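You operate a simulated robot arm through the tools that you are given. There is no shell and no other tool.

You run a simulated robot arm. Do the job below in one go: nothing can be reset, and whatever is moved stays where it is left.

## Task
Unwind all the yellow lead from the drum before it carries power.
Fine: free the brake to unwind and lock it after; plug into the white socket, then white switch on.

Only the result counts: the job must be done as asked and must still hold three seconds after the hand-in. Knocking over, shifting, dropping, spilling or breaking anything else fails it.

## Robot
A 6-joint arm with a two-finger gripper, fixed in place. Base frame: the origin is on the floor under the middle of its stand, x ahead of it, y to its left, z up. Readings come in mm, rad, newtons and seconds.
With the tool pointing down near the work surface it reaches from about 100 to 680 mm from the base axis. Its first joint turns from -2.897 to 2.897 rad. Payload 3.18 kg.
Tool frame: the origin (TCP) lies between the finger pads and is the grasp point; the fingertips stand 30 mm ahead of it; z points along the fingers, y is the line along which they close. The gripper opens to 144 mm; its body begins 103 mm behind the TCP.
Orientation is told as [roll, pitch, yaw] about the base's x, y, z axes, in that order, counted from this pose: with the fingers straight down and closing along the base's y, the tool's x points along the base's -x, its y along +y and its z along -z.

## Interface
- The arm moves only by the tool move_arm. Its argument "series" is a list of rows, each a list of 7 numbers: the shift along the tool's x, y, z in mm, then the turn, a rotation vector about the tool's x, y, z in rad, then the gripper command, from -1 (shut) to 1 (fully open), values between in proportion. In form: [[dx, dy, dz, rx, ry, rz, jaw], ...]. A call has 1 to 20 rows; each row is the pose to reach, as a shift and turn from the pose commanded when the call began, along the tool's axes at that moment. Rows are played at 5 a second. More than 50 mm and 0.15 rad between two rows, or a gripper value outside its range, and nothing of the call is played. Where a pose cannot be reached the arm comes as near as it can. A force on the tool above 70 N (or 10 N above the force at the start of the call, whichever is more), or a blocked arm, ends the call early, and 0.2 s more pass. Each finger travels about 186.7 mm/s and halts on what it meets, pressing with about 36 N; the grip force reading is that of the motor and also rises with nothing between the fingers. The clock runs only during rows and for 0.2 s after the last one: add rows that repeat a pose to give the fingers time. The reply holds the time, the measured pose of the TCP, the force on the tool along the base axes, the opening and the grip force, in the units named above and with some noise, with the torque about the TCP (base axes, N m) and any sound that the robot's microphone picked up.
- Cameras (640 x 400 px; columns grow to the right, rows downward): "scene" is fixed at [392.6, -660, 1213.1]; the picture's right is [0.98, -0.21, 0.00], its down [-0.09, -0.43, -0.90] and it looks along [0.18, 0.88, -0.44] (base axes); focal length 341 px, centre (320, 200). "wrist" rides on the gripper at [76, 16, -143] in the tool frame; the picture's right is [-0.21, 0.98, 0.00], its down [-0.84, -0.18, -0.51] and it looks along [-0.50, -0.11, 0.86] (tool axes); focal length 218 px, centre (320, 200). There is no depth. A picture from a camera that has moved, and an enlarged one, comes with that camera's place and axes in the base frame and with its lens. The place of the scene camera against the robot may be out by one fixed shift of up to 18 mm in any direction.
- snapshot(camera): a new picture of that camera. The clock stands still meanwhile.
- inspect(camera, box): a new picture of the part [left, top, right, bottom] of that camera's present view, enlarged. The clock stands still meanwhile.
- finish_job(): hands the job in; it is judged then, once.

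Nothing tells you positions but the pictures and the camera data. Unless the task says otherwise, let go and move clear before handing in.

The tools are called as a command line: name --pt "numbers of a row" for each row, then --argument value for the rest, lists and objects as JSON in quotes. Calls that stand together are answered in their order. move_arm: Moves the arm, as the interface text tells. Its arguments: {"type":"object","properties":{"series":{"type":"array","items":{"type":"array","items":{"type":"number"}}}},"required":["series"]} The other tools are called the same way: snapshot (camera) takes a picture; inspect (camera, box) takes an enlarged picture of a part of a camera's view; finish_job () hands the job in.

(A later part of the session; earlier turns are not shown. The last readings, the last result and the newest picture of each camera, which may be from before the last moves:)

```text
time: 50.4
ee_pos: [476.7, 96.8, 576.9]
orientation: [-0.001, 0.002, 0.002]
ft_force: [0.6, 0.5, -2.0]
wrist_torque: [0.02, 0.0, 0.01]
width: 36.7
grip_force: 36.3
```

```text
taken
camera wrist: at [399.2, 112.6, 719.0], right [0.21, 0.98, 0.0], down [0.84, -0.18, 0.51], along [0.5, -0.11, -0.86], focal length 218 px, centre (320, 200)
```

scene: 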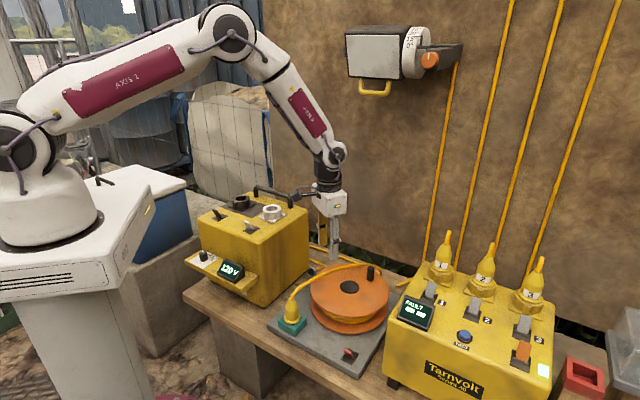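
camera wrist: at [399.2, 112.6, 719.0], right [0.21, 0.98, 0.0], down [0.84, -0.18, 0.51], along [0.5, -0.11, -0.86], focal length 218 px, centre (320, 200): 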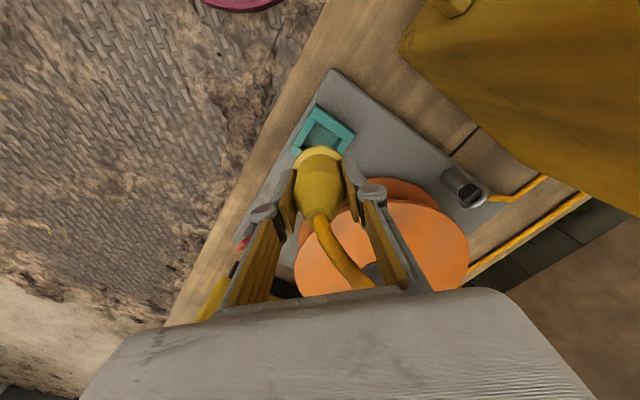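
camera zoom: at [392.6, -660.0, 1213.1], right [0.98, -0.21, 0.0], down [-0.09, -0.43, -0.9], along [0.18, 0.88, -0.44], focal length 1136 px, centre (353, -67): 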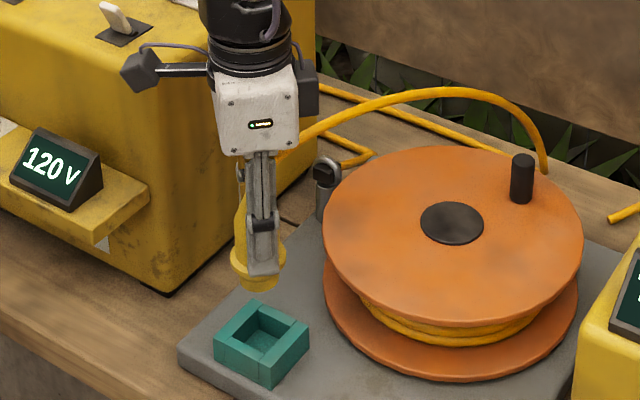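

inspect --camera "scene" --box '[310, 265, 350, 315]'

inspect --camera "scene" --box '[310, 265, 345, 310]'

inspect --camera "scene" --box '[255, 280, 355, 340]'

```text
8.00 times, centred on (330, 290) of scene
camera zoom: at [392.6, -660.0, 1213.1], right [0.98, -0.21, 0.0], down [-0.09, -0.43, -0.9], along [0.18, 0.88, -0.44], focal length 2725 px, centre (240, -520)
```

zoom: 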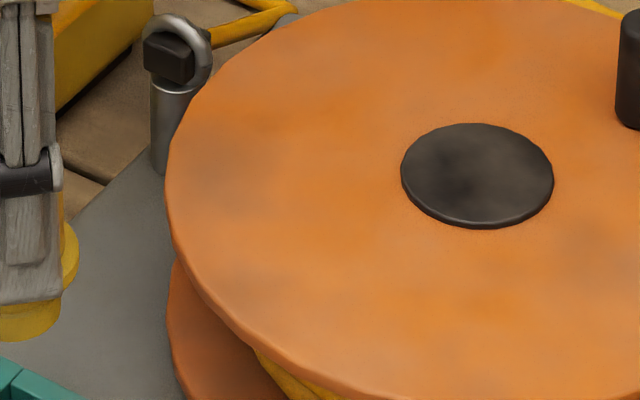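

```text
8.89 times, centred on (328, 288) of scene
camera zoom: at [392.6, -660.0, 1213.1], right [0.98, -0.21, 0.0], down [-0.09, -0.43, -0.9], along [0.18, 0.88, -0.44], focal length 3028 px, centre (253, -578)
```

zoom: 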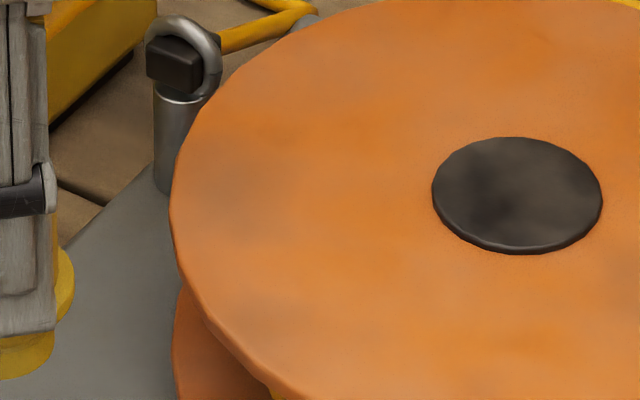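

```text
6.40 times, centred on (305, 310) of scene
camera zoom: at [392.6, -660.0, 1213.1], right [0.98, -0.21, 0.0], down [-0.09, -0.43, -0.9], along [0.18, 0.88, -0.44], focal length 2180 px, centre (416, -504)
```

zoom: 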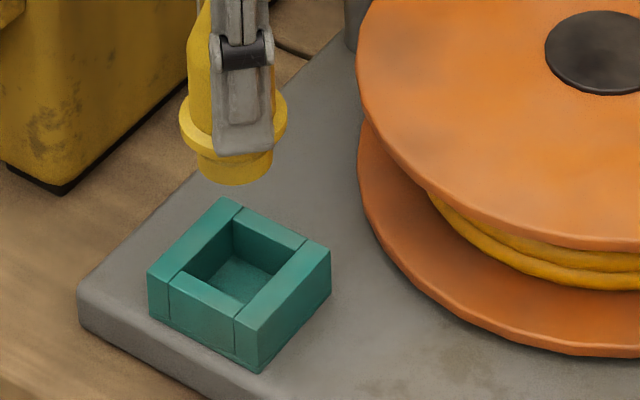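

The plug is out of the holder. I'll raise it and check it from several sides for any key feature before inserting.

move_arm --pt "0 0 -45 0 0 0 -0.7" --pt "0 0 -90 0 0 0 -0.7" --pt "0 0 -135 0 0 0 -0.7" --pt "0 0 -180 0 0 0 -0.7" --pt "0 0 -225 0 0 0 -0.7" --pt "0 0 -225 0 0 0 -0.7"

snapshot --camera "scene"

inspect --camera "scene" --box '[250, 160, 350, 260]'

```text
time: 51.8
ee_pos: [473.8, 96.9, 800.5]
orientation: [-0.001, 0.003, 0.002]
ft_force: [0.1, 0.3, -1.0]
wrist_torque: [0.01, 0.01, 0.0]
width: 36.8
grip_force: 36.1
```

```text
taken
```

scene: 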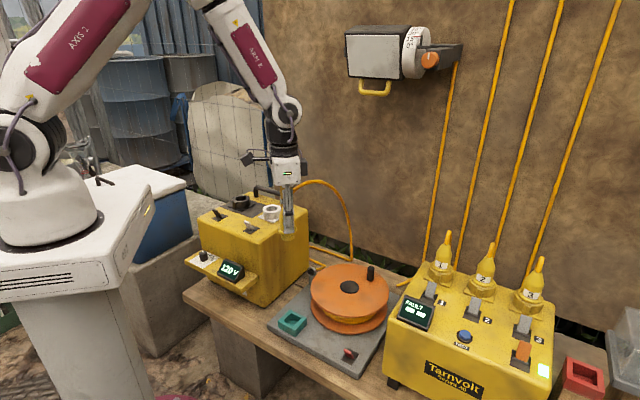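

```text
4.00 times, centred on (300, 210) of scene
camera zoom: at [392.6, -660.0, 1213.1], right [0.98, -0.21, 0.0], down [-0.09, -0.43, -0.9], along [0.18, 0.88, -0.44], focal length 1362 px, centre (400, 160)
```

zoom: 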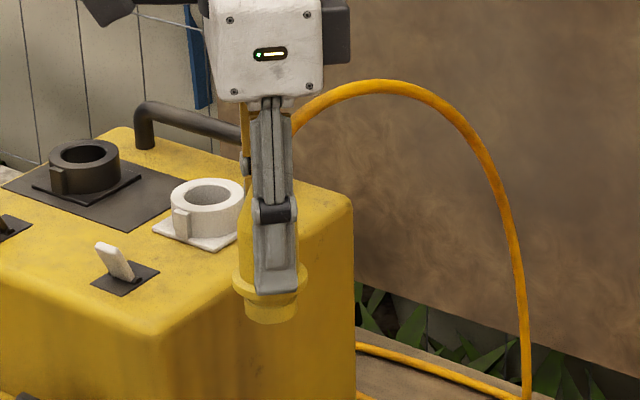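

move_arm --pt "0 0 0 0 0 -0.131 -0.7" --pt "0 0 0 0 0 -0.262 -0.7" --pt "0 0 0 0 0 -0.393 -0.7" --pt "0 0 0 0 0 -0.524 -0.7" --pt "0 0 0 0 0 -0.655 -0.7" --pt "0 0 0 0 0 -0.785 -0.7" --pt "0 0 0 0 0 -0.785 -0.7"

inspect --camera "scene" --box '[260, 190, 330, 250]'

snapshot --camera "wrist"

```text
time: 53.4
ee_pos: [475.9, 97.0, 801.9]
orientation: [0.001, 0.001, 0.787]
ft_force: [-0.9, -0.2, -1.0]
wrist_torque: [-0.01, 0.03, 0.03]
width: 37.0
grip_force: 36.5
```

```text
6.67 times, centred on (295, 220) of scene
camera zoom: at [392.6, -660.0, 1213.1], right [0.98, -0.21, 0.0], down [-0.09, -0.43, -0.9], along [0.18, 0.88, -0.44], focal length 2271 px, centre (487, 67)
```

zoom: 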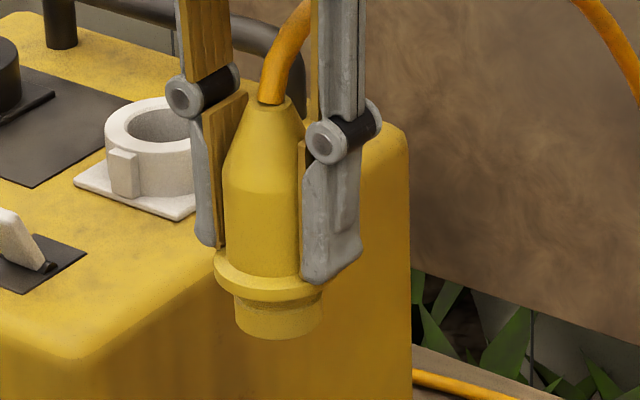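

```text
taken
camera wrist: at [410.3, 53.5, 943.4], right [-0.55, 0.84, 0.0], down [0.72, 0.47, 0.51], along [0.42, 0.28, -0.86], focal length 218 px, centre (320, 200)
```

wrist: 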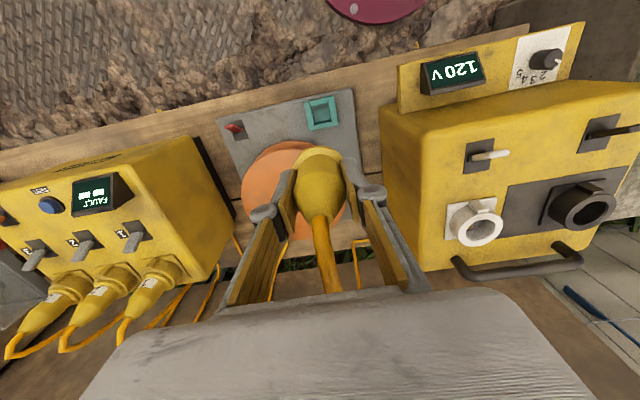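

inspect --camera "wrist" --box '[430, 180, 530, 270]'

inspect --camera "wrist" --box '[260, 130, 390, 230]'

inspect --camera "scene" --box '[250, 195, 300, 235]'

```text
4.44 times, centred on (480, 225) of wrist
camera zoom: at [410.3, 53.5, 943.4], right [-0.55, 0.84, 0.0], down [0.72, 0.47, 0.51], along [0.42, 0.28, -0.86], focal length 970 px, centre (-391, 89)
```

zoom: 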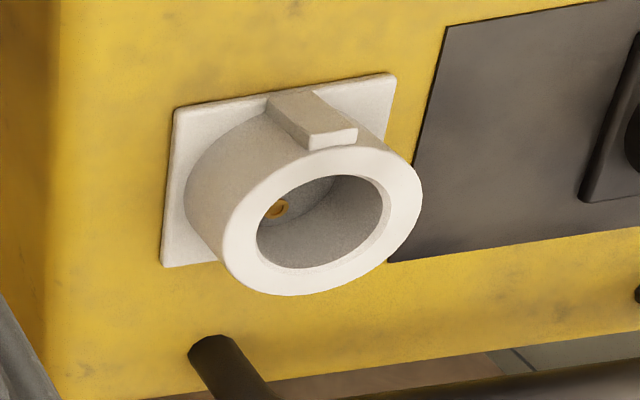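

```text
4.00 times, centred on (325, 180) of wrist
camera zoom: at [410.3, 53.5, 943.4], right [-0.55, 0.84, 0.0], down [0.72, 0.47, 0.51], along [0.42, 0.28, -0.86], focal length 873 px, centre (300, 280)
```

zoom: 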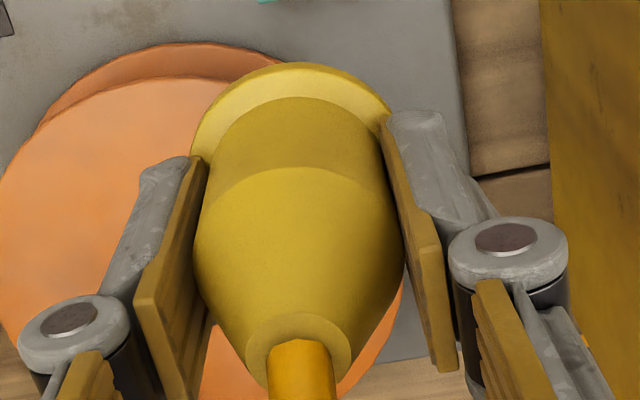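

```text
10.00 times, centred on (275, 215) of scene
camera zoom: at [392.6, -660.0, 1213.1], right [0.98, -0.21, 0.0], down [-0.09, -0.43, -0.9], along [0.18, 0.88, -0.44], focal length 3406 px, centre (770, 50)
```

zoom: 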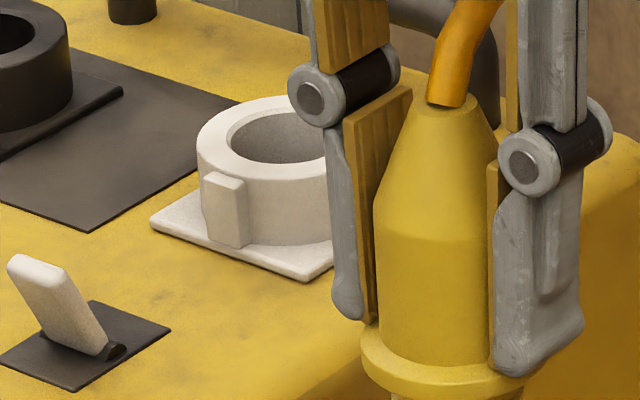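

The plug is smooth and round, with a spigot around 35 mm and no key visible. The white socket's ring top is at about (449, 345, 701), with its bore around 39 mm. I'll carry the plug over the socket and check alignment there.

move_arm --pt "-22 28 0 0 0 0 -0.7" --pt "-45 56 0 0 0 0 -0.7" --pt "-67 83 0 0 0 0 -0.7" --pt "-90 111 0 0 0 0 -0.7" --pt "-112 139 0 0 0 0 -0.7" --pt "-135 167 5 0 0 0 -0.7" --pt "-156.9 194.5 10 0 0 0 -0.7" --pt "-156.9 194.5 10 0 0 0 -0.7"

snapshot --camera "scene"

snapshot --camera "wrist"

inspect --camera "scene" --box '[235, 165, 305, 225]'

```text
time: 55.2
ee_pos: [448.6, 346.6, 792.6]
orientation: [-0.001, 0.002, 0.786]
ft_force: [0.2, 0.2, -1.1]
wrist_torque: [0.0, -0.02, 0.01]
width: 37.3
grip_force: 36.2
```

```text
taken
```

scene: 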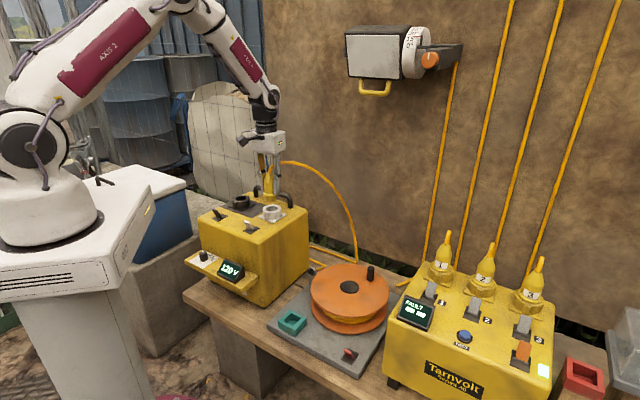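

```text
taken
camera wrist: at [383.4, 302.4, 934.4], right [-0.54, 0.84, 0.0], down [0.72, 0.47, 0.51], along [0.42, 0.28, -0.86], focal length 218 px, centre (320, 200)
```

wrist: 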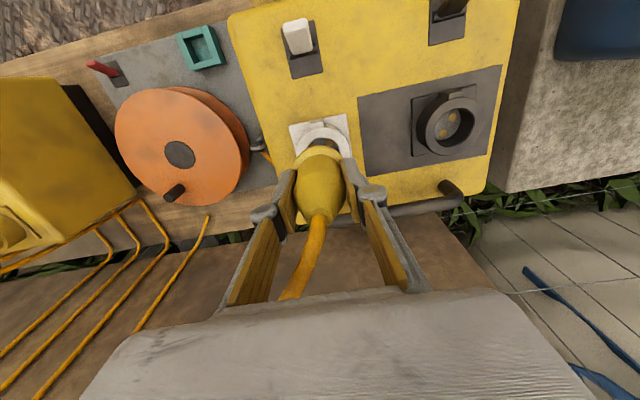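

```text
6.67 times, centred on (270, 195) of scene
camera zoom: at [392.6, -660.0, 1213.1], right [0.98, -0.21, 0.0], down [-0.09, -0.43, -0.9], along [0.18, 0.88, -0.44], focal length 2271 px, centre (653, 233)
```

zoom: 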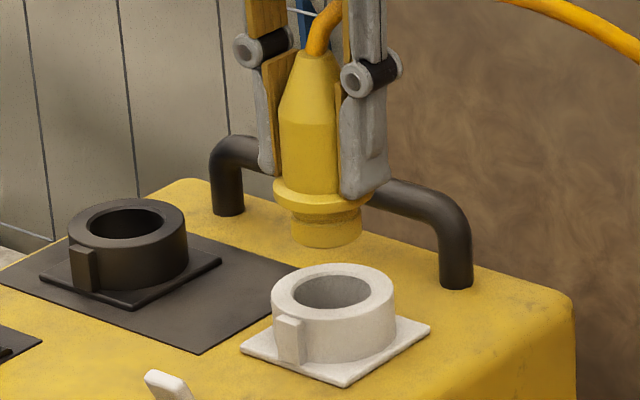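

inspect --camera "wrist" --box '[270, 100, 370, 200]'

```text
4.00 times, centred on (320, 150) of wrist
camera zoom: at [383.4, 302.4, 934.4], right [-0.54, 0.84, 0.0], down [0.72, 0.47, 0.51], along [0.42, 0.28, -0.86], focal length 873 px, centre (320, 400)
```

zoom: 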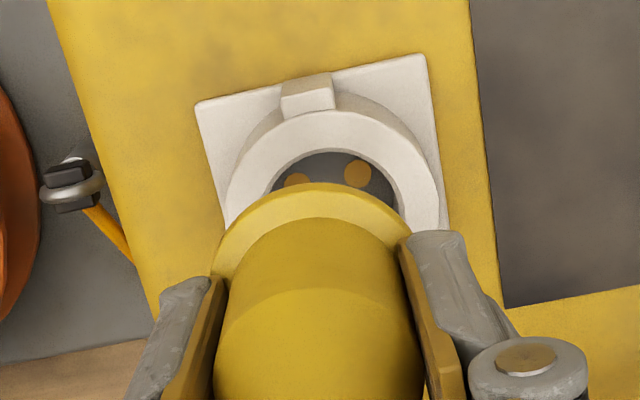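

Nearly aligned. The wrist view suggests shifting about 4–5 mm. I'll correct, lower part-way, and re-check.

move_arm --pt "-4 2.2 0 0 0 0 -0.7" --pt "-4 2.2 9 0 0 0 -0.7" --pt "-4 2.2 18 0 0 0 -0.7" --pt "-4 2.2 18 0 0 0 -0.7"

inspect --camera "wrist" --box '[270, 100, 370, 200]'

inspect --camera "scene" --box '[250, 175, 300, 225]'

```text
time: 56.2
ee_pos: [451.2, 351.5, 771.7]
orientation: [0.001, 0.002, 0.784]
ft_force: [0.2, -0.3, -1.6]
wrist_torque: [0.0, 0.01, 0.02]
width: 37.0
grip_force: 36.0
```

```text
4.00 times, centred on (320, 150) of wrist
camera zoom: at [385.2, 307.5, 915.0], right [-0.54, 0.84, 0.0], down [0.72, 0.47, 0.51], along [0.42, 0.28, -0.86], focal length 873 px, centre (320, 400)
```

zoom: 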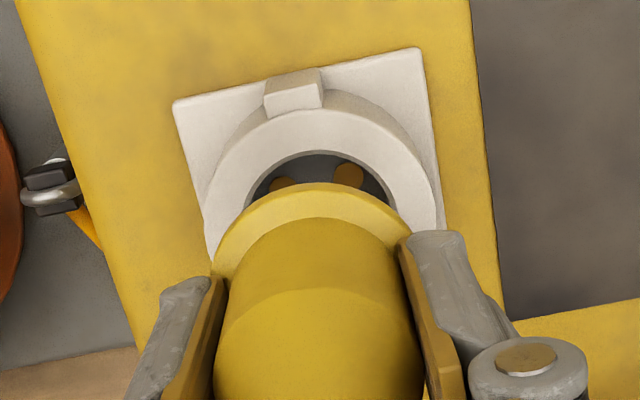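

```text
8.00 times, centred on (275, 200) of scene
camera zoom: at [392.6, -660.0, 1213.1], right [0.98, -0.21, 0.0], down [-0.09, -0.43, -0.9], along [0.18, 0.88, -0.44], focal length 2725 px, centre (680, 200)
```

zoom: 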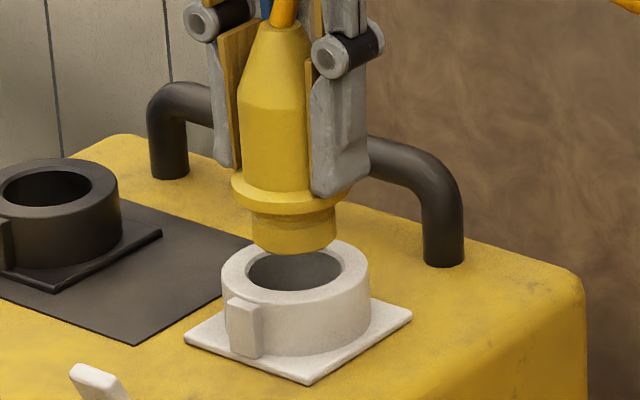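

move_arm --pt "0.5 0.3 4 0 0 0 -0.7" --pt "0.5 0.3 8 0 0 0 -0.7" --pt "0.5 0.3 8 0 0 0 -0.7"

inspect --camera "scene" --box '[250, 175, 300, 225]'

inspect --camera "wrist" --box '[270, 100, 370, 200]'

```text
time: 57.0
ee_pos: [449.5, 350.1, 764.2]
orientation: [0.0, 0.003, 0.784]
ft_force: [0.2, 0.2, -1.4]
wrist_torque: [-0.01, 0.02, 0.0]
width: 37.3
grip_force: 35.8
```

```text
8.00 times, centred on (275, 200) of scene
camera zoom: at [392.6, -660.0, 1213.1], right [0.98, -0.21, 0.0], down [-0.09, -0.43, -0.9], along [0.18, 0.88, -0.44], focal length 2725 px, centre (680, 200)
```

zoom: 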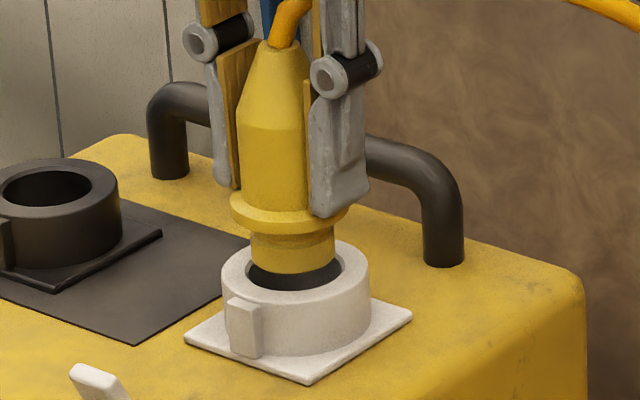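

```text
4.00 times, centred on (320, 150) of wrist
camera zoom: at [384.1, 306.8, 906.8], right [-0.54, 0.84, 0.0], down [0.72, 0.47, 0.51], along [0.42, 0.28, -0.86], focal length 873 px, centre (320, 400)
```

zoom: 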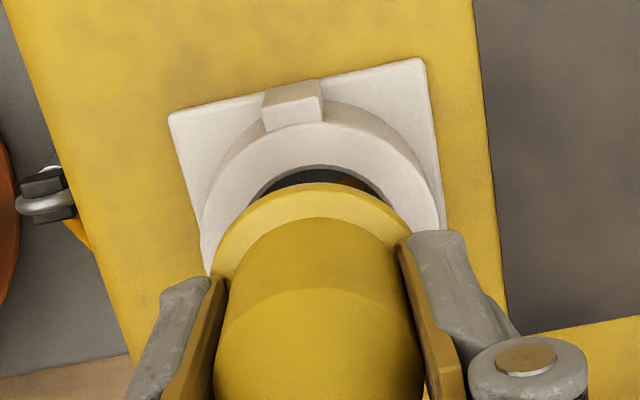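

move_arm --pt "-0.3 -0.3 3 0 0 0 -0.7" --pt "-0.3 -0.3 6 0 0 0 -0.7" --pt "-0.3 -0.3 9 0 0 0 -0.7" --pt "-0.3 -0.3 12 0 0 0 -0.7" --pt "-0.3 -0.3 12 0 0 0 -0.7"

inspect --camera "scene" --box '[250, 175, 300, 225]'

inspect --camera "wrist" --box '[270, 100, 370, 200]'

```text
time: 58.2
ee_pos: [450.7, 350.1, 753.1]
orientation: [0.001, 0.001, 0.785]
ft_force: [0.7, -0.4, -1.6]
wrist_torque: [0.01, 0.02, 0.0]
width: 37.3
grip_force: 36.1
```

```text
8.00 times, centred on (275, 200) of scene
camera zoom: at [392.6, -660.0, 1213.1], right [0.98, -0.21, 0.0], down [-0.09, -0.43, -0.9], along [0.18, 0.88, -0.44], focal length 2725 px, centre (680, 200)
```

zoom: 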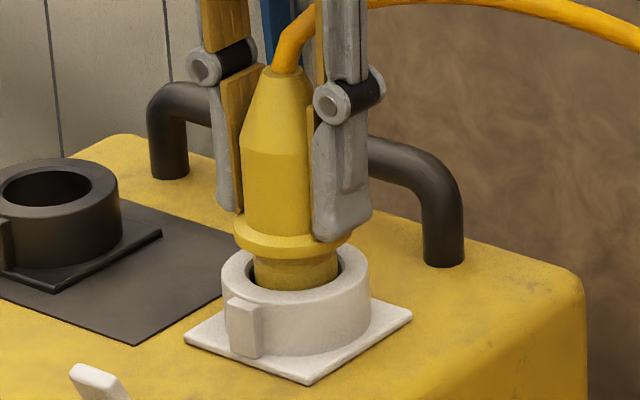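

```text
4.00 times, centred on (320, 150) of wrist
camera zoom: at [384.8, 306.9, 895.7], right [-0.54, 0.84, 0.0], down [0.72, 0.47, 0.51], along [0.42, 0.28, -0.86], focal length 873 px, centre (320, 400)
```

zoom: 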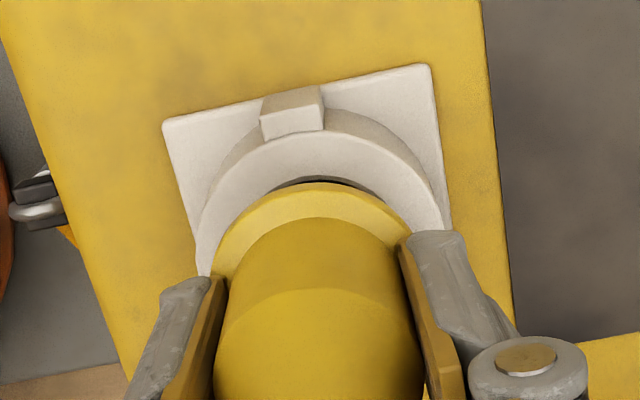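

The spigot is entering the bore with no contact force. Pressing further down.

move_arm --pt "0 0 3 0 0 0 -0.7" --pt "0 0 6 0 0 0 -0.7" --pt "0 0 9 0 0 0 -0.7" --pt "0 0 12 0 0 0 -0.7" --pt "0 0 12 0 0 0 -0.7"

inspect --camera "scene" --box '[250, 175, 300, 225]'

```text
time: 59.4
ee_pos: [450.2, 349.9, 741.3]
orientation: [0.002, 0.002, 0.786]
ft_force: [-0.4, 0.2, 1.8]
wrist_torque: [-0.01, 0.0, 0.02]
width: 37.2
grip_force: 36.1
```

```text
8.00 times, centred on (275, 200) of scene
camera zoom: at [392.6, -660.0, 1213.1], right [0.98, -0.21, 0.0], down [-0.09, -0.43, -0.9], along [0.18, 0.88, -0.44], focal length 2725 px, centre (680, 200)
```

zoom: 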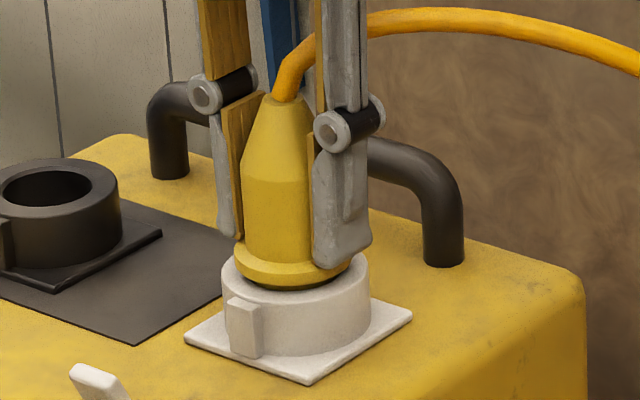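

move_arm --pt "0 0 2 0 0 0 -0.7" --pt "0 0 4 0 0 0 -0.7" --pt "0 0 6 0 0 0 -0.7" --pt "0 0 6 0 0 0 -0.7"

inspect --camera "scene" --box '[250, 175, 300, 225]'

```text
time: 60.4
ee_pos: [450.8, 351.2, 738.2]
orientation: [0.0, -0.004, 0.787]
ft_force: [-14.9, -13.5, 58.7]
wrist_torque: [-0.63, 0.65, 0.04]
width: 36.9
grip_force: 35.7
```

```text
8.00 times, centred on (275, 200) of scene
camera zoom: at [392.6, -660.0, 1213.1], right [0.98, -0.21, 0.0], down [-0.09, -0.43, -0.9], along [0.18, 0.88, -0.44], focal length 2725 px, centre (680, 200)
```

zoom: 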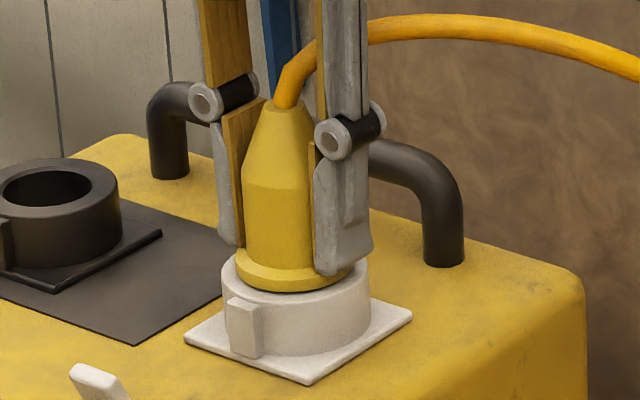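

inspect --camera "scene" --box '[420, 225, 500, 300]'

inspect --camera "wrist" --box '[270, 100, 370, 200]'

inspect --camera "scene" --box '[260, 190, 290, 220]'

```text
5.33 times, centred on (460, 262) of scene
camera zoom: at [392.6, -660.0, 1213.1], right [0.98, -0.21, 0.0], down [-0.09, -0.43, -0.9], along [0.18, 0.88, -0.44], focal length 1817 px, centre (-427, -133)
```

zoom: 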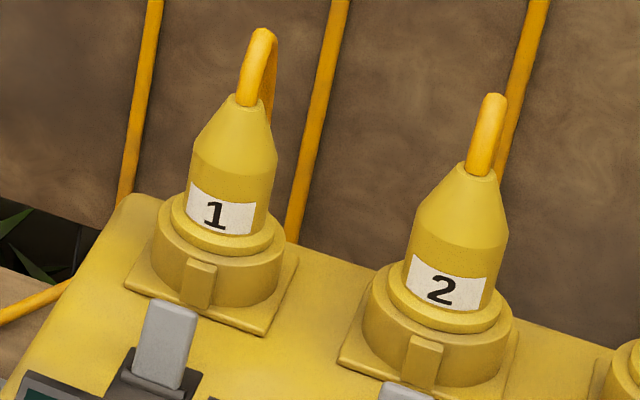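

```text
4.00 times, centred on (320, 150) of wrist
camera zoom: at [384.1, 306.5, 880.5], right [-0.54, 0.84, 0.0], down [0.72, 0.47, 0.51], along [0.43, 0.28, -0.86], focal length 873 px, centre (320, 400)
```

zoom: 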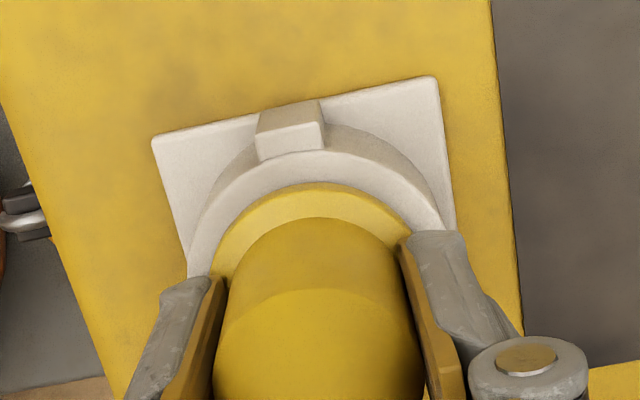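

```text
13.33 times, centred on (275, 205) of scene
camera zoom: at [392.6, -660.0, 1213.1], right [0.98, -0.21, 0.0], down [-0.09, -0.43, -0.9], along [0.18, 0.88, -0.44], focal length 4542 px, centre (920, 133)
```

zoom: 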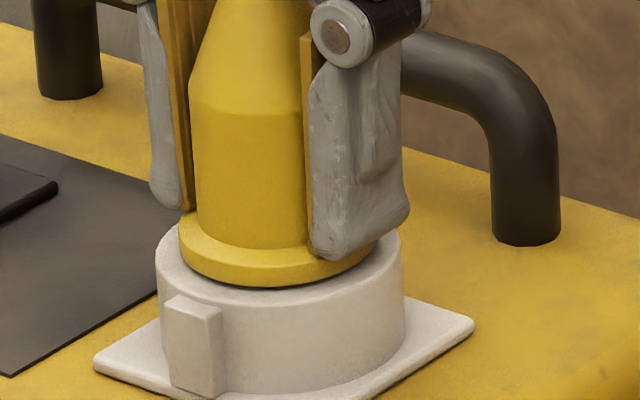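

The plug's flange sits on the socket collar just like the plugs on the other box. I'll relieve the push, then open the fingers and see if it stays.

move_arm --pt "0 0 -2 0 0 0 -0.7" --pt "0 0 -2 0 0 0 -0.4" --pt "0 0 -2 0 0 0 -0.1" --pt "0 0 -2 0 0 0 0.0" --pt "0 0 -2 0 0 0 0.0"

inspect --camera "scene" --box '[250, 175, 300, 225]'

snapshot --camera "wrist"

```text
time: 61.6
ee_pos: [449.7, 349.9, 736.6]
orientation: [0.0, 0.002, 0.785]
ft_force: [0.3, -0.3, -0.1]
wrist_torque: [0.01, 0.0, 0.03]
width: 72.0
grip_force: 0.0
```

```text
8.00 times, centred on (275, 200) of scene
camera zoom: at [392.6, -660.0, 1213.1], right [0.98, -0.21, 0.0], down [-0.09, -0.43, -0.9], along [0.18, 0.88, -0.44], focal length 2725 px, centre (680, 200)
```

zoom: 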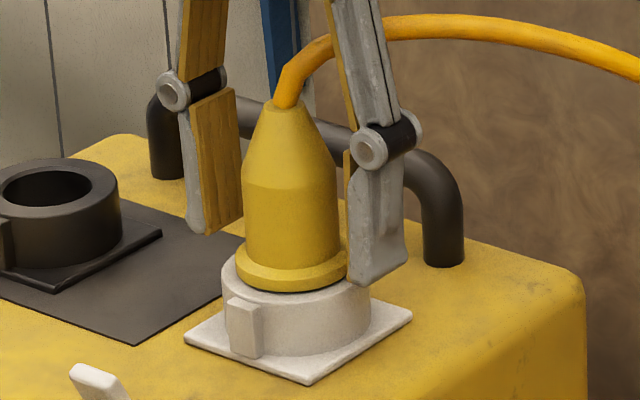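

```text
taken
camera wrist: at [384.5, 306.8, 879.6], right [-0.54, 0.84, 0.0], down [0.72, 0.47, 0.51], along [0.42, 0.28, -0.86], focal length 218 px, centre (320, 200)
```

wrist: 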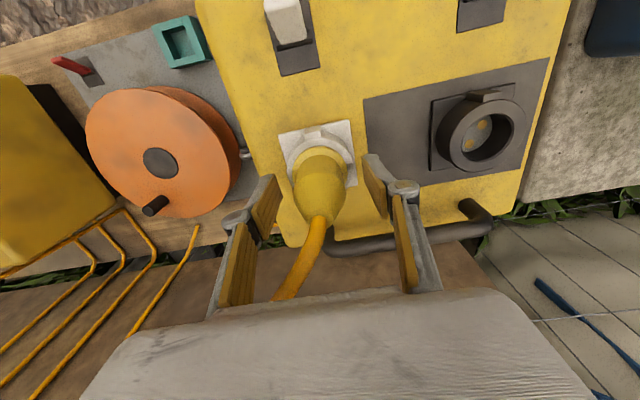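

The plug stays put. Retracting straight up, clear of the lead.

move_arm --pt "0 0 -40 0 0 0 0.0" --pt "0 0 -80 0 0 0 0.0" --pt "0 0 -120 0 0 0 0.0" --pt "0 0 -160 0 0 0 0.0" --pt "0 0 -160 0 0 0 0.0"

snapshot --camera "scene"

snapshot --camera "wrist"

inspect --camera "scene" --box '[250, 175, 300, 225]'

```text
time: 62.8
ee_pos: [450.9, 351.4, 897.0]
orientation: [-0.002, 0.002, 0.786]
ft_force: [-1.1, 0.6, 0.2]
wrist_torque: [0.02, 0.0, 0.02]
width: 72.0
grip_force: 0.1
```

```text
taken
```

scene: 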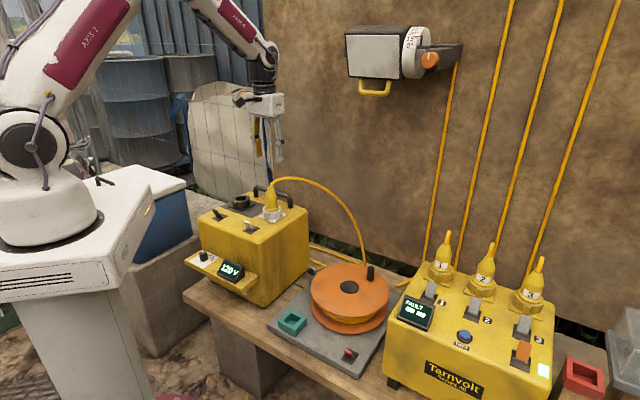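

```text
taken
camera wrist: at [385.2, 307.7, 1040.6], right [-0.54, 0.84, 0.0], down [0.72, 0.47, 0.51], along [0.42, 0.28, -0.86], focal length 218 px, centre (320, 200)
```

wrist: 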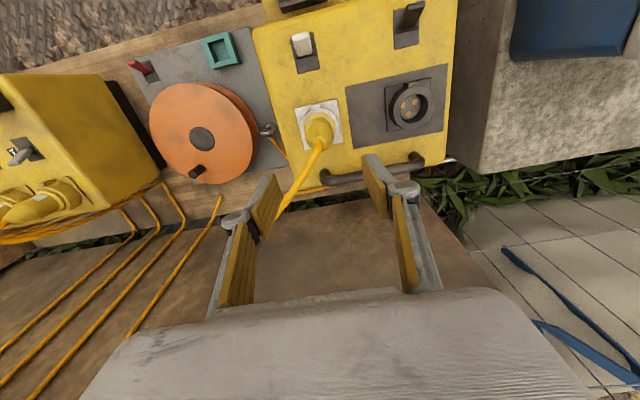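

```text
8.00 times, centred on (275, 200) of scene
camera zoom: at [392.6, -660.0, 1213.1], right [0.98, -0.21, 0.0], down [-0.09, -0.43, -0.9], along [0.18, 0.88, -0.44], focal length 2725 px, centre (680, 200)
```

zoom: 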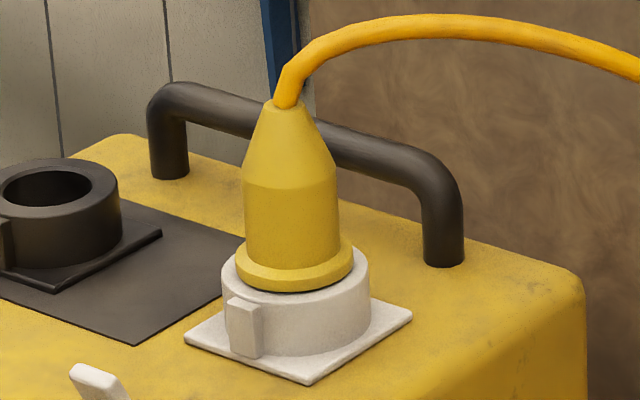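

The plug is seated in the white socket and the lead arcs well behind the drum. Now back to the crank: go above the drum first and return to the cranking orientation by the known-good route.

move_arm --pt "10 -42 0 0 0 0.095 0.0" --pt "21 -84 0 0 0 0.19 -0.17" --pt "31 -127 0 0 0 0.286 -0.17" --pt "42 -169 10 0 0 0.381 -0.17" --pt "52 -211 30 0 0 0.477 -0.17" --pt "62.4 -253.1 60 0 0 0.572 -0.17" --pt "62.4 -253.1 105 0 0 0.572 -0.17" --pt "62.4 -253.1 150 0 0 0.572 -0.17" --pt "62.4 -253.1 197 0 0 0.572 -0.17" --pt "62.4 -253.1 197 0 0 0.572 -0.17"

snapshot --camera "wrist"

```text
refused: row 6 steps farther than a row can; nothing moved
```

```text
taken
camera wrist: at [385.2, 307.7, 1040.6], right [-0.54, 0.84, 0.0], down [0.72, 0.47, 0.51], along [0.42, 0.28, -0.86], focal length 218 px, centre (320, 200)
```

wrist: 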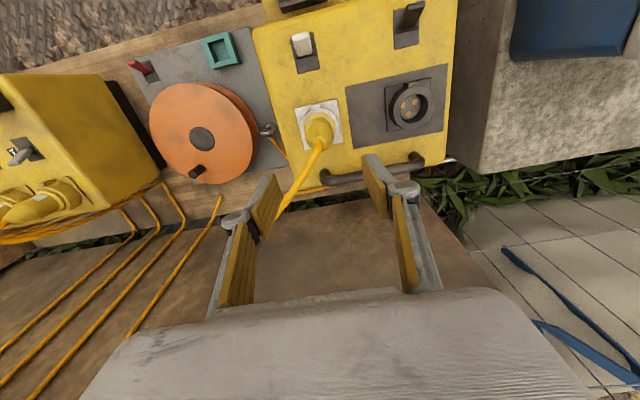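

The call was refused because one step was just over the 50 mm limit. Same route with smaller steps.

move_arm --pt "10 -42 0 0 0 0.095 0.0" --pt "21 -84 0 0 0 0.19 -0.17" --pt "31 -127 0 0 0 0.286 -0.17" --pt "42 -169 10 0 0 0.381 -0.17" --pt "52 -211 25 0 0 0.477 -0.17" --pt "62.4 -253.1 45 0 0 0.572 -0.17" --pt "62.4 -253.1 90 0 0 0.572 -0.17" --pt "62.4 -253.1 135 0 0 0.572 -0.17" --pt "62.4 -253.1 175 0 0 0.572 -0.17" --pt "62.4 -253.1 197 0 0 0.572 -0.17" --pt "62.4 -253.1 197 0 0 0.572 -0.17"

snapshot --camera "wrist"

inspect --camera "scene" --box '[240, 160, 420, 360]'

```text
time: 65.2
ee_pos: [586.7, 128.6, 700.4]
orientation: [0.001, 0.001, 0.215]
ft_force: [0.2, 0.0, 0.4]
wrist_torque: [0.01, 0.01, 0.01]
width: 59.7
grip_force: 0.0
```

```text
taken
camera wrist: at [508.0, 127.1, 842.5], right [0.0, 1.0, 0.0], down [0.86, 0.0, 0.51], along [0.51, 0.0, -0.86], focal length 218 px, centre (320, 200)
```

wrist: 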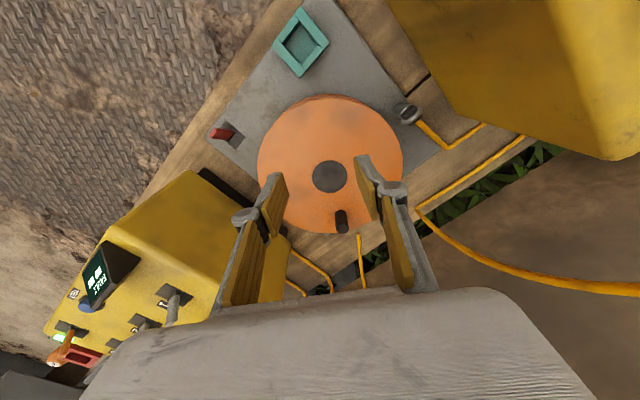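

```text
2.00 times, centred on (330, 260) of scene
camera zoom: at [392.6, -660.0, 1213.1], right [0.98, -0.21, 0.0], down [-0.09, -0.43, -0.9], along [0.18, 0.88, -0.44], focal length 681 px, centre (300, 80)
```

zoom: 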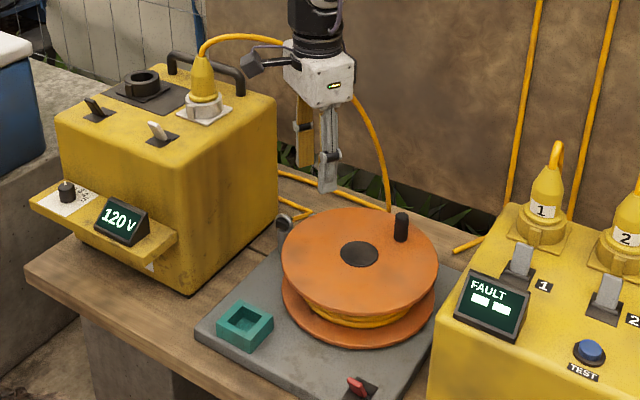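

inspect --camera "wrist" --box '[240, 80, 420, 250]'

move_arm --pt "0 0 0 0 -0.13 0 -0.17" --pt "0 0 0 0 -0.26 0 -0.17" --pt "0 0 0 0 -0.39 0 -0.17" --pt "0 0 0 0 -0.52 0 -0.17" --pt "0 0 0 0 -0.65 0 -0.17" --pt "0 0 0 0 -0.65 0 -0.17"

```text
2.35 times, centred on (330, 165) of wrist
camera zoom: at [508.0, 127.1, 842.5], right [0.0, 1.0, 0.0], down [0.86, 0.0, 0.51], along [0.51, 0.0, -0.86], focal length 514 px, centre (296, 282)
```

zoom: 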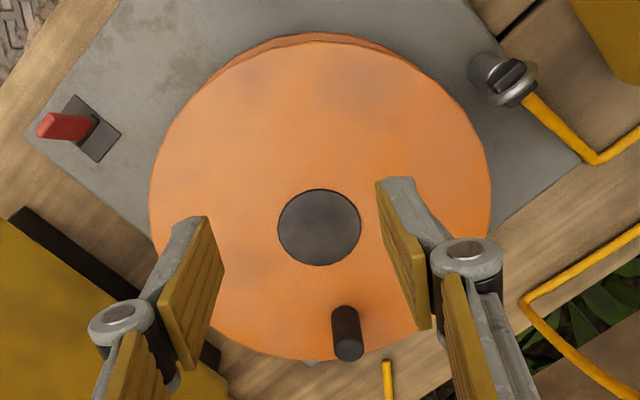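

```text
time: 66.6
ee_pos: [584.9, 128.9, 700.5]
orientation: [0.0, -0.65, 0.215]
ft_force: [0.2, -0.1, -0.8]
wrist_torque: [0.0, 0.0, -0.02]
width: 59.7
grip_force: 0.0
```

move_arm --pt "-7.9 -7 15 -0.0708 0 -0.0931 -0.17" --pt "-15.8 -14 29.9 -0.1416 0 -0.1863 -0.17" --pt "-23.7 -21 44.9 -0.2124 0 -0.2794 -0.17" --pt "-31.5 -28 59.8 -0.2831 0 -0.3726 -0.17" --pt "-39.4 -35 74.8 -0.3539 0 -0.4657 -0.17" --pt "-47.3 -42 89.7 -0.4247 0 -0.5589 -0.17" --pt "-55.2 -49 104.7 -0.4955 0 -0.652 -0.17" --pt "-55.2 -49 104.7 -0.4955 0 -0.652 -0.17"

snapshot --camera "wrist"

snapshot --camera "scene"

```text
time: 68.4
ee_pos: [700.4, 102.3, 648.6]
orientation: [0.0, -0.649, 1.032]
ft_force: [0.3, 0.8, -0.4]
wrist_torque: [0.0, 0.01, 0.01]
width: 59.7
grip_force: 0.1
```

```text
taken
camera wrist: at [610.1, -16.8, 716.9], right [-0.75, 0.64, 0.13], down [0.34, 0.22, 0.91], along [0.56, 0.73, -0.39], focal length 218 px, centre (320, 200)
```

wrist: 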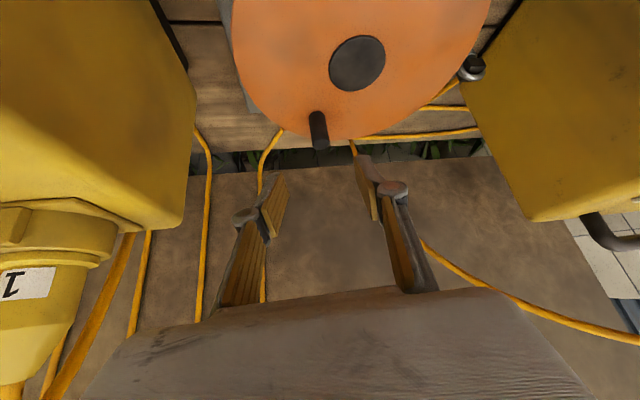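

```text
taken
```

scene: 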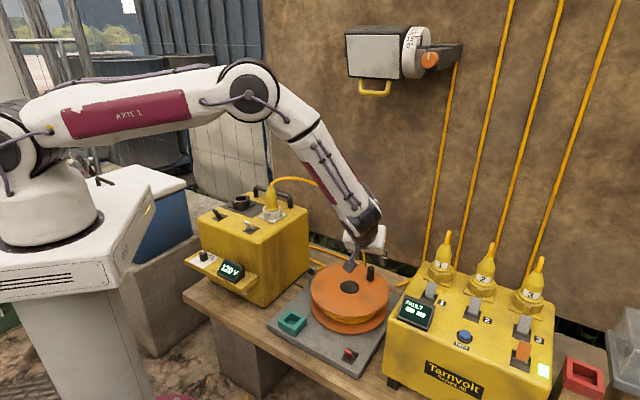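

move_arm --pt "13.7 0.8 40 0 0 0 -0.17" --pt "13.7 0.8 80 0 0 0 -0.17" --pt "13.7 0.8 119.8 0 0 0 -0.17" --pt "13.7 0.8 119.8 0 0 0 -0.17"

inspect --camera "wrist" --box '[240, 60, 440, 220]'

```text
time: 69.4
ee_pos: [731.3, 156.5, 545.1]
orientation: [0.001, -0.648, 1.032]
ft_force: [0.2, 0.4, -0.2]
wrist_torque: [0.0, -0.02, -0.01]
width: 60.0
grip_force: 0.0
```

```text
2.50 times, centred on (340, 140) of wrist
camera zoom: at [641.6, 37.5, 612.5], right [-0.75, 0.64, 0.13], down [0.34, 0.22, 0.91], along [0.56, 0.73, -0.39], focal length 546 px, centre (270, 350)
```

zoom: 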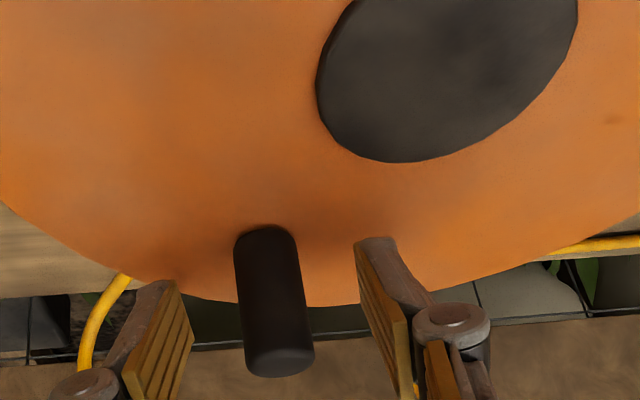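

Gripping the peg again and turning on, now with the loop out of the way.

move_arm --pt "0 0 0 0 0 0 -0.6" --pt "0 0 0 0 0 0 -0.85" --pt "0 0 0 0 0 0 -0.85" --pt "-12.2 22.8 9.3 0 0 0 -0.85" --pt "-17.5 49.4 13.3 0 0 0 -0.85" --pt "-15.2 76.6 11.6 0 0 0 -0.85" --pt "-5.6 101.3 4.3 0 0 0 -0.85" --pt "10.1 120.4 -7.6 0 0 0 -0.85" --pt "30 131.5 -22.8 0 0 0 -0.85" --pt "51.9 133.4 -39.4 0 0 0 -0.85" --pt "51.9 133.4 -39.4 0 0 0 -0.85"

inspect --camera "scene" --box '[240, 160, 420, 360]'

snapshot --camera "wrist"

```text
time: 71.8
ee_pos: [582.8, 165.9, 544.6]
orientation: [-0.002, -0.647, 1.031]
ft_force: [17.0, -8.0, -19.1]
wrist_torque: [-0.89, -0.17, -0.2]
width: 20.4
grip_force: 44.9
```

```text
2.00 times, centred on (330, 260) of scene
camera zoom: at [392.6, -660.0, 1213.1], right [0.98, -0.21, 0.0], down [-0.09, -0.43, -0.9], along [0.18, 0.88, -0.44], focal length 681 px, centre (300, 80)
```

zoom: 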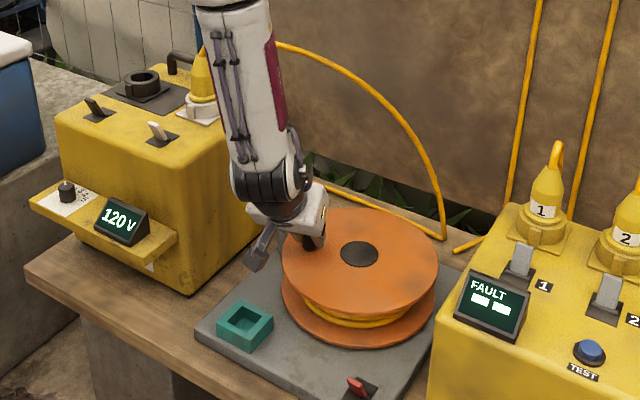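

```text
taken
camera wrist: at [493.6, 47.2, 612.8], right [-0.75, 0.65, 0.12], down [0.34, 0.22, 0.91], along [0.56, 0.73, -0.39], focal length 218 px, centre (320, 200)
```

wrist: 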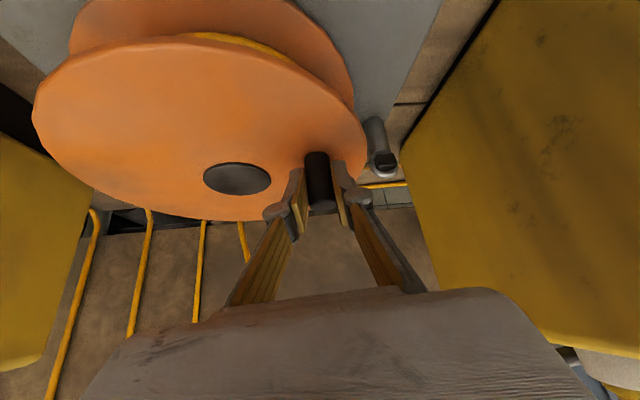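

The turning is clean. I'll do a full turn in one go, with a short re-grip first.

move_arm --pt "0 0 0 0 0 0 -0.62" --pt "0 0 0 0 0 0 -0.85" --pt "20.9 -7.6 -15.9 0 0 0 -0.85" --pt "38.6 -23.7 -29.3 0 0 0 -0.85" --pt "50.8 -46.5 -38.6 0 0 0 -0.85" --pt "56.1 -73 -42.6 0 0 0 -0.85" --pt "53.8 -100.3 -40.9 0 0 0 -0.85" --pt "44.2 -125 -33.6 0 0 0 -0.85" --pt "28.5 -144.1 -21.7 0 0 0 -0.85" --pt "8.6 -155.2 -6.5 0 0 0 -0.85" --pt "-13.3 -157.1 10.1 0 0 0 -0.85" --pt "-34.2 -149.5 26 0 0 0 -0.85" --pt "-51.9 -133.4 39.4 0 0 0 -0.85" --pt "-64.1 -110.6 48.7 0 0 0 -0.85" --pt "-69.4 -84 52.7 0 0 0 -0.85" --pt "-67.1 -56.8 51 0 0 0 -0.85" --pt "-57.5 -32.1 43.7 0 0 0 -0.85" --pt "-41.8 -13 31.8 0 0 0 -0.85" --pt "-21.9 -1.9 16.6 0 0 0 -0.85" --pt "0 0 0 0 0 0 -0.85"

inspect --camera "scene" --box '[240, 160, 420, 360]'

snapshot --camera "wrist"

```text
time: 76.0
ee_pos: [583.9, 168.9, 546.7]
orientation: [-0.001, -0.649, 1.032]
ft_force: [16.8, -7.2, 3.5]
wrist_torque: [-0.37, -0.14, -0.21]
width: 20.6
grip_force: 45.6
```

```text
2.00 times, centred on (330, 260) of scene
camera zoom: at [392.6, -660.0, 1213.1], right [0.98, -0.21, 0.0], down [-0.09, -0.43, -0.9], along [0.18, 0.88, -0.44], focal length 681 px, centre (300, 80)
```

zoom: 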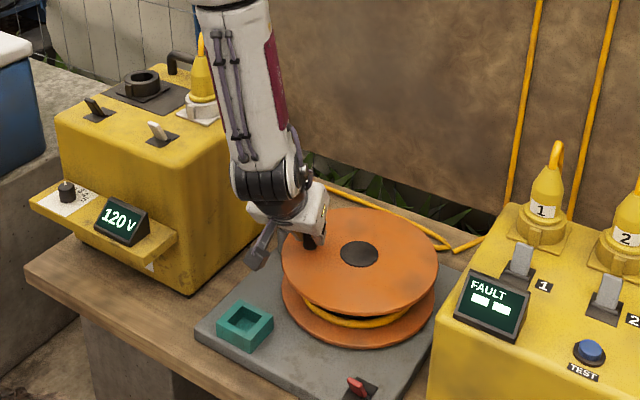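

```text
taken
camera wrist: at [494.5, 49.3, 612.9], right [-0.75, 0.65, 0.12], down [0.34, 0.22, 0.91], along [0.56, 0.73, -0.39], focal length 218 px, centre (320, 200)
```

wrist: 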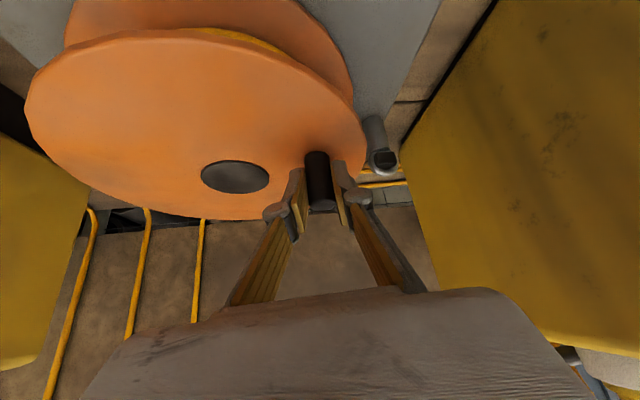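

inspect --camera "scene" --box '[310, 270, 390, 350]'

inspect --camera "scene" --box '[240, 170, 300, 230]'

```text
5.00 times, centred on (350, 310) of scene
camera zoom: at [392.6, -660.0, 1213.1], right [0.98, -0.21, 0.0], down [-0.09, -0.43, -0.9], along [0.18, 0.88, -0.44], focal length 1703 px, centre (170, -350)
```

zoom: 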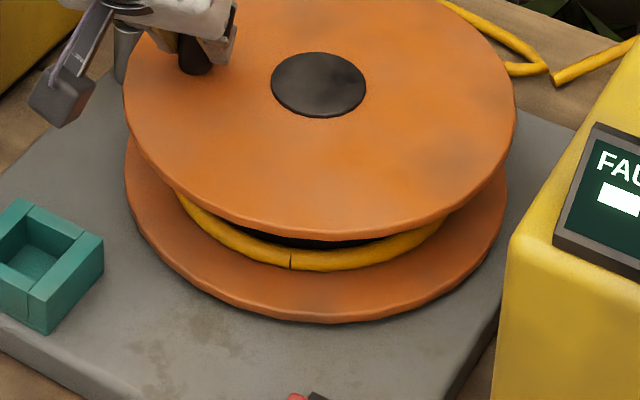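

```text
6.67 times, centred on (270, 200) of scene
camera zoom: at [392.6, -660.0, 1213.1], right [0.98, -0.21, 0.0], down [-0.09, -0.43, -0.9], along [0.18, 0.88, -0.44], focal length 2271 px, centre (653, 200)
```

zoom: 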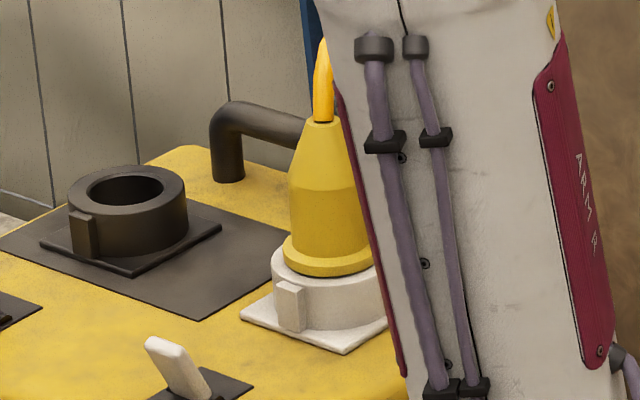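

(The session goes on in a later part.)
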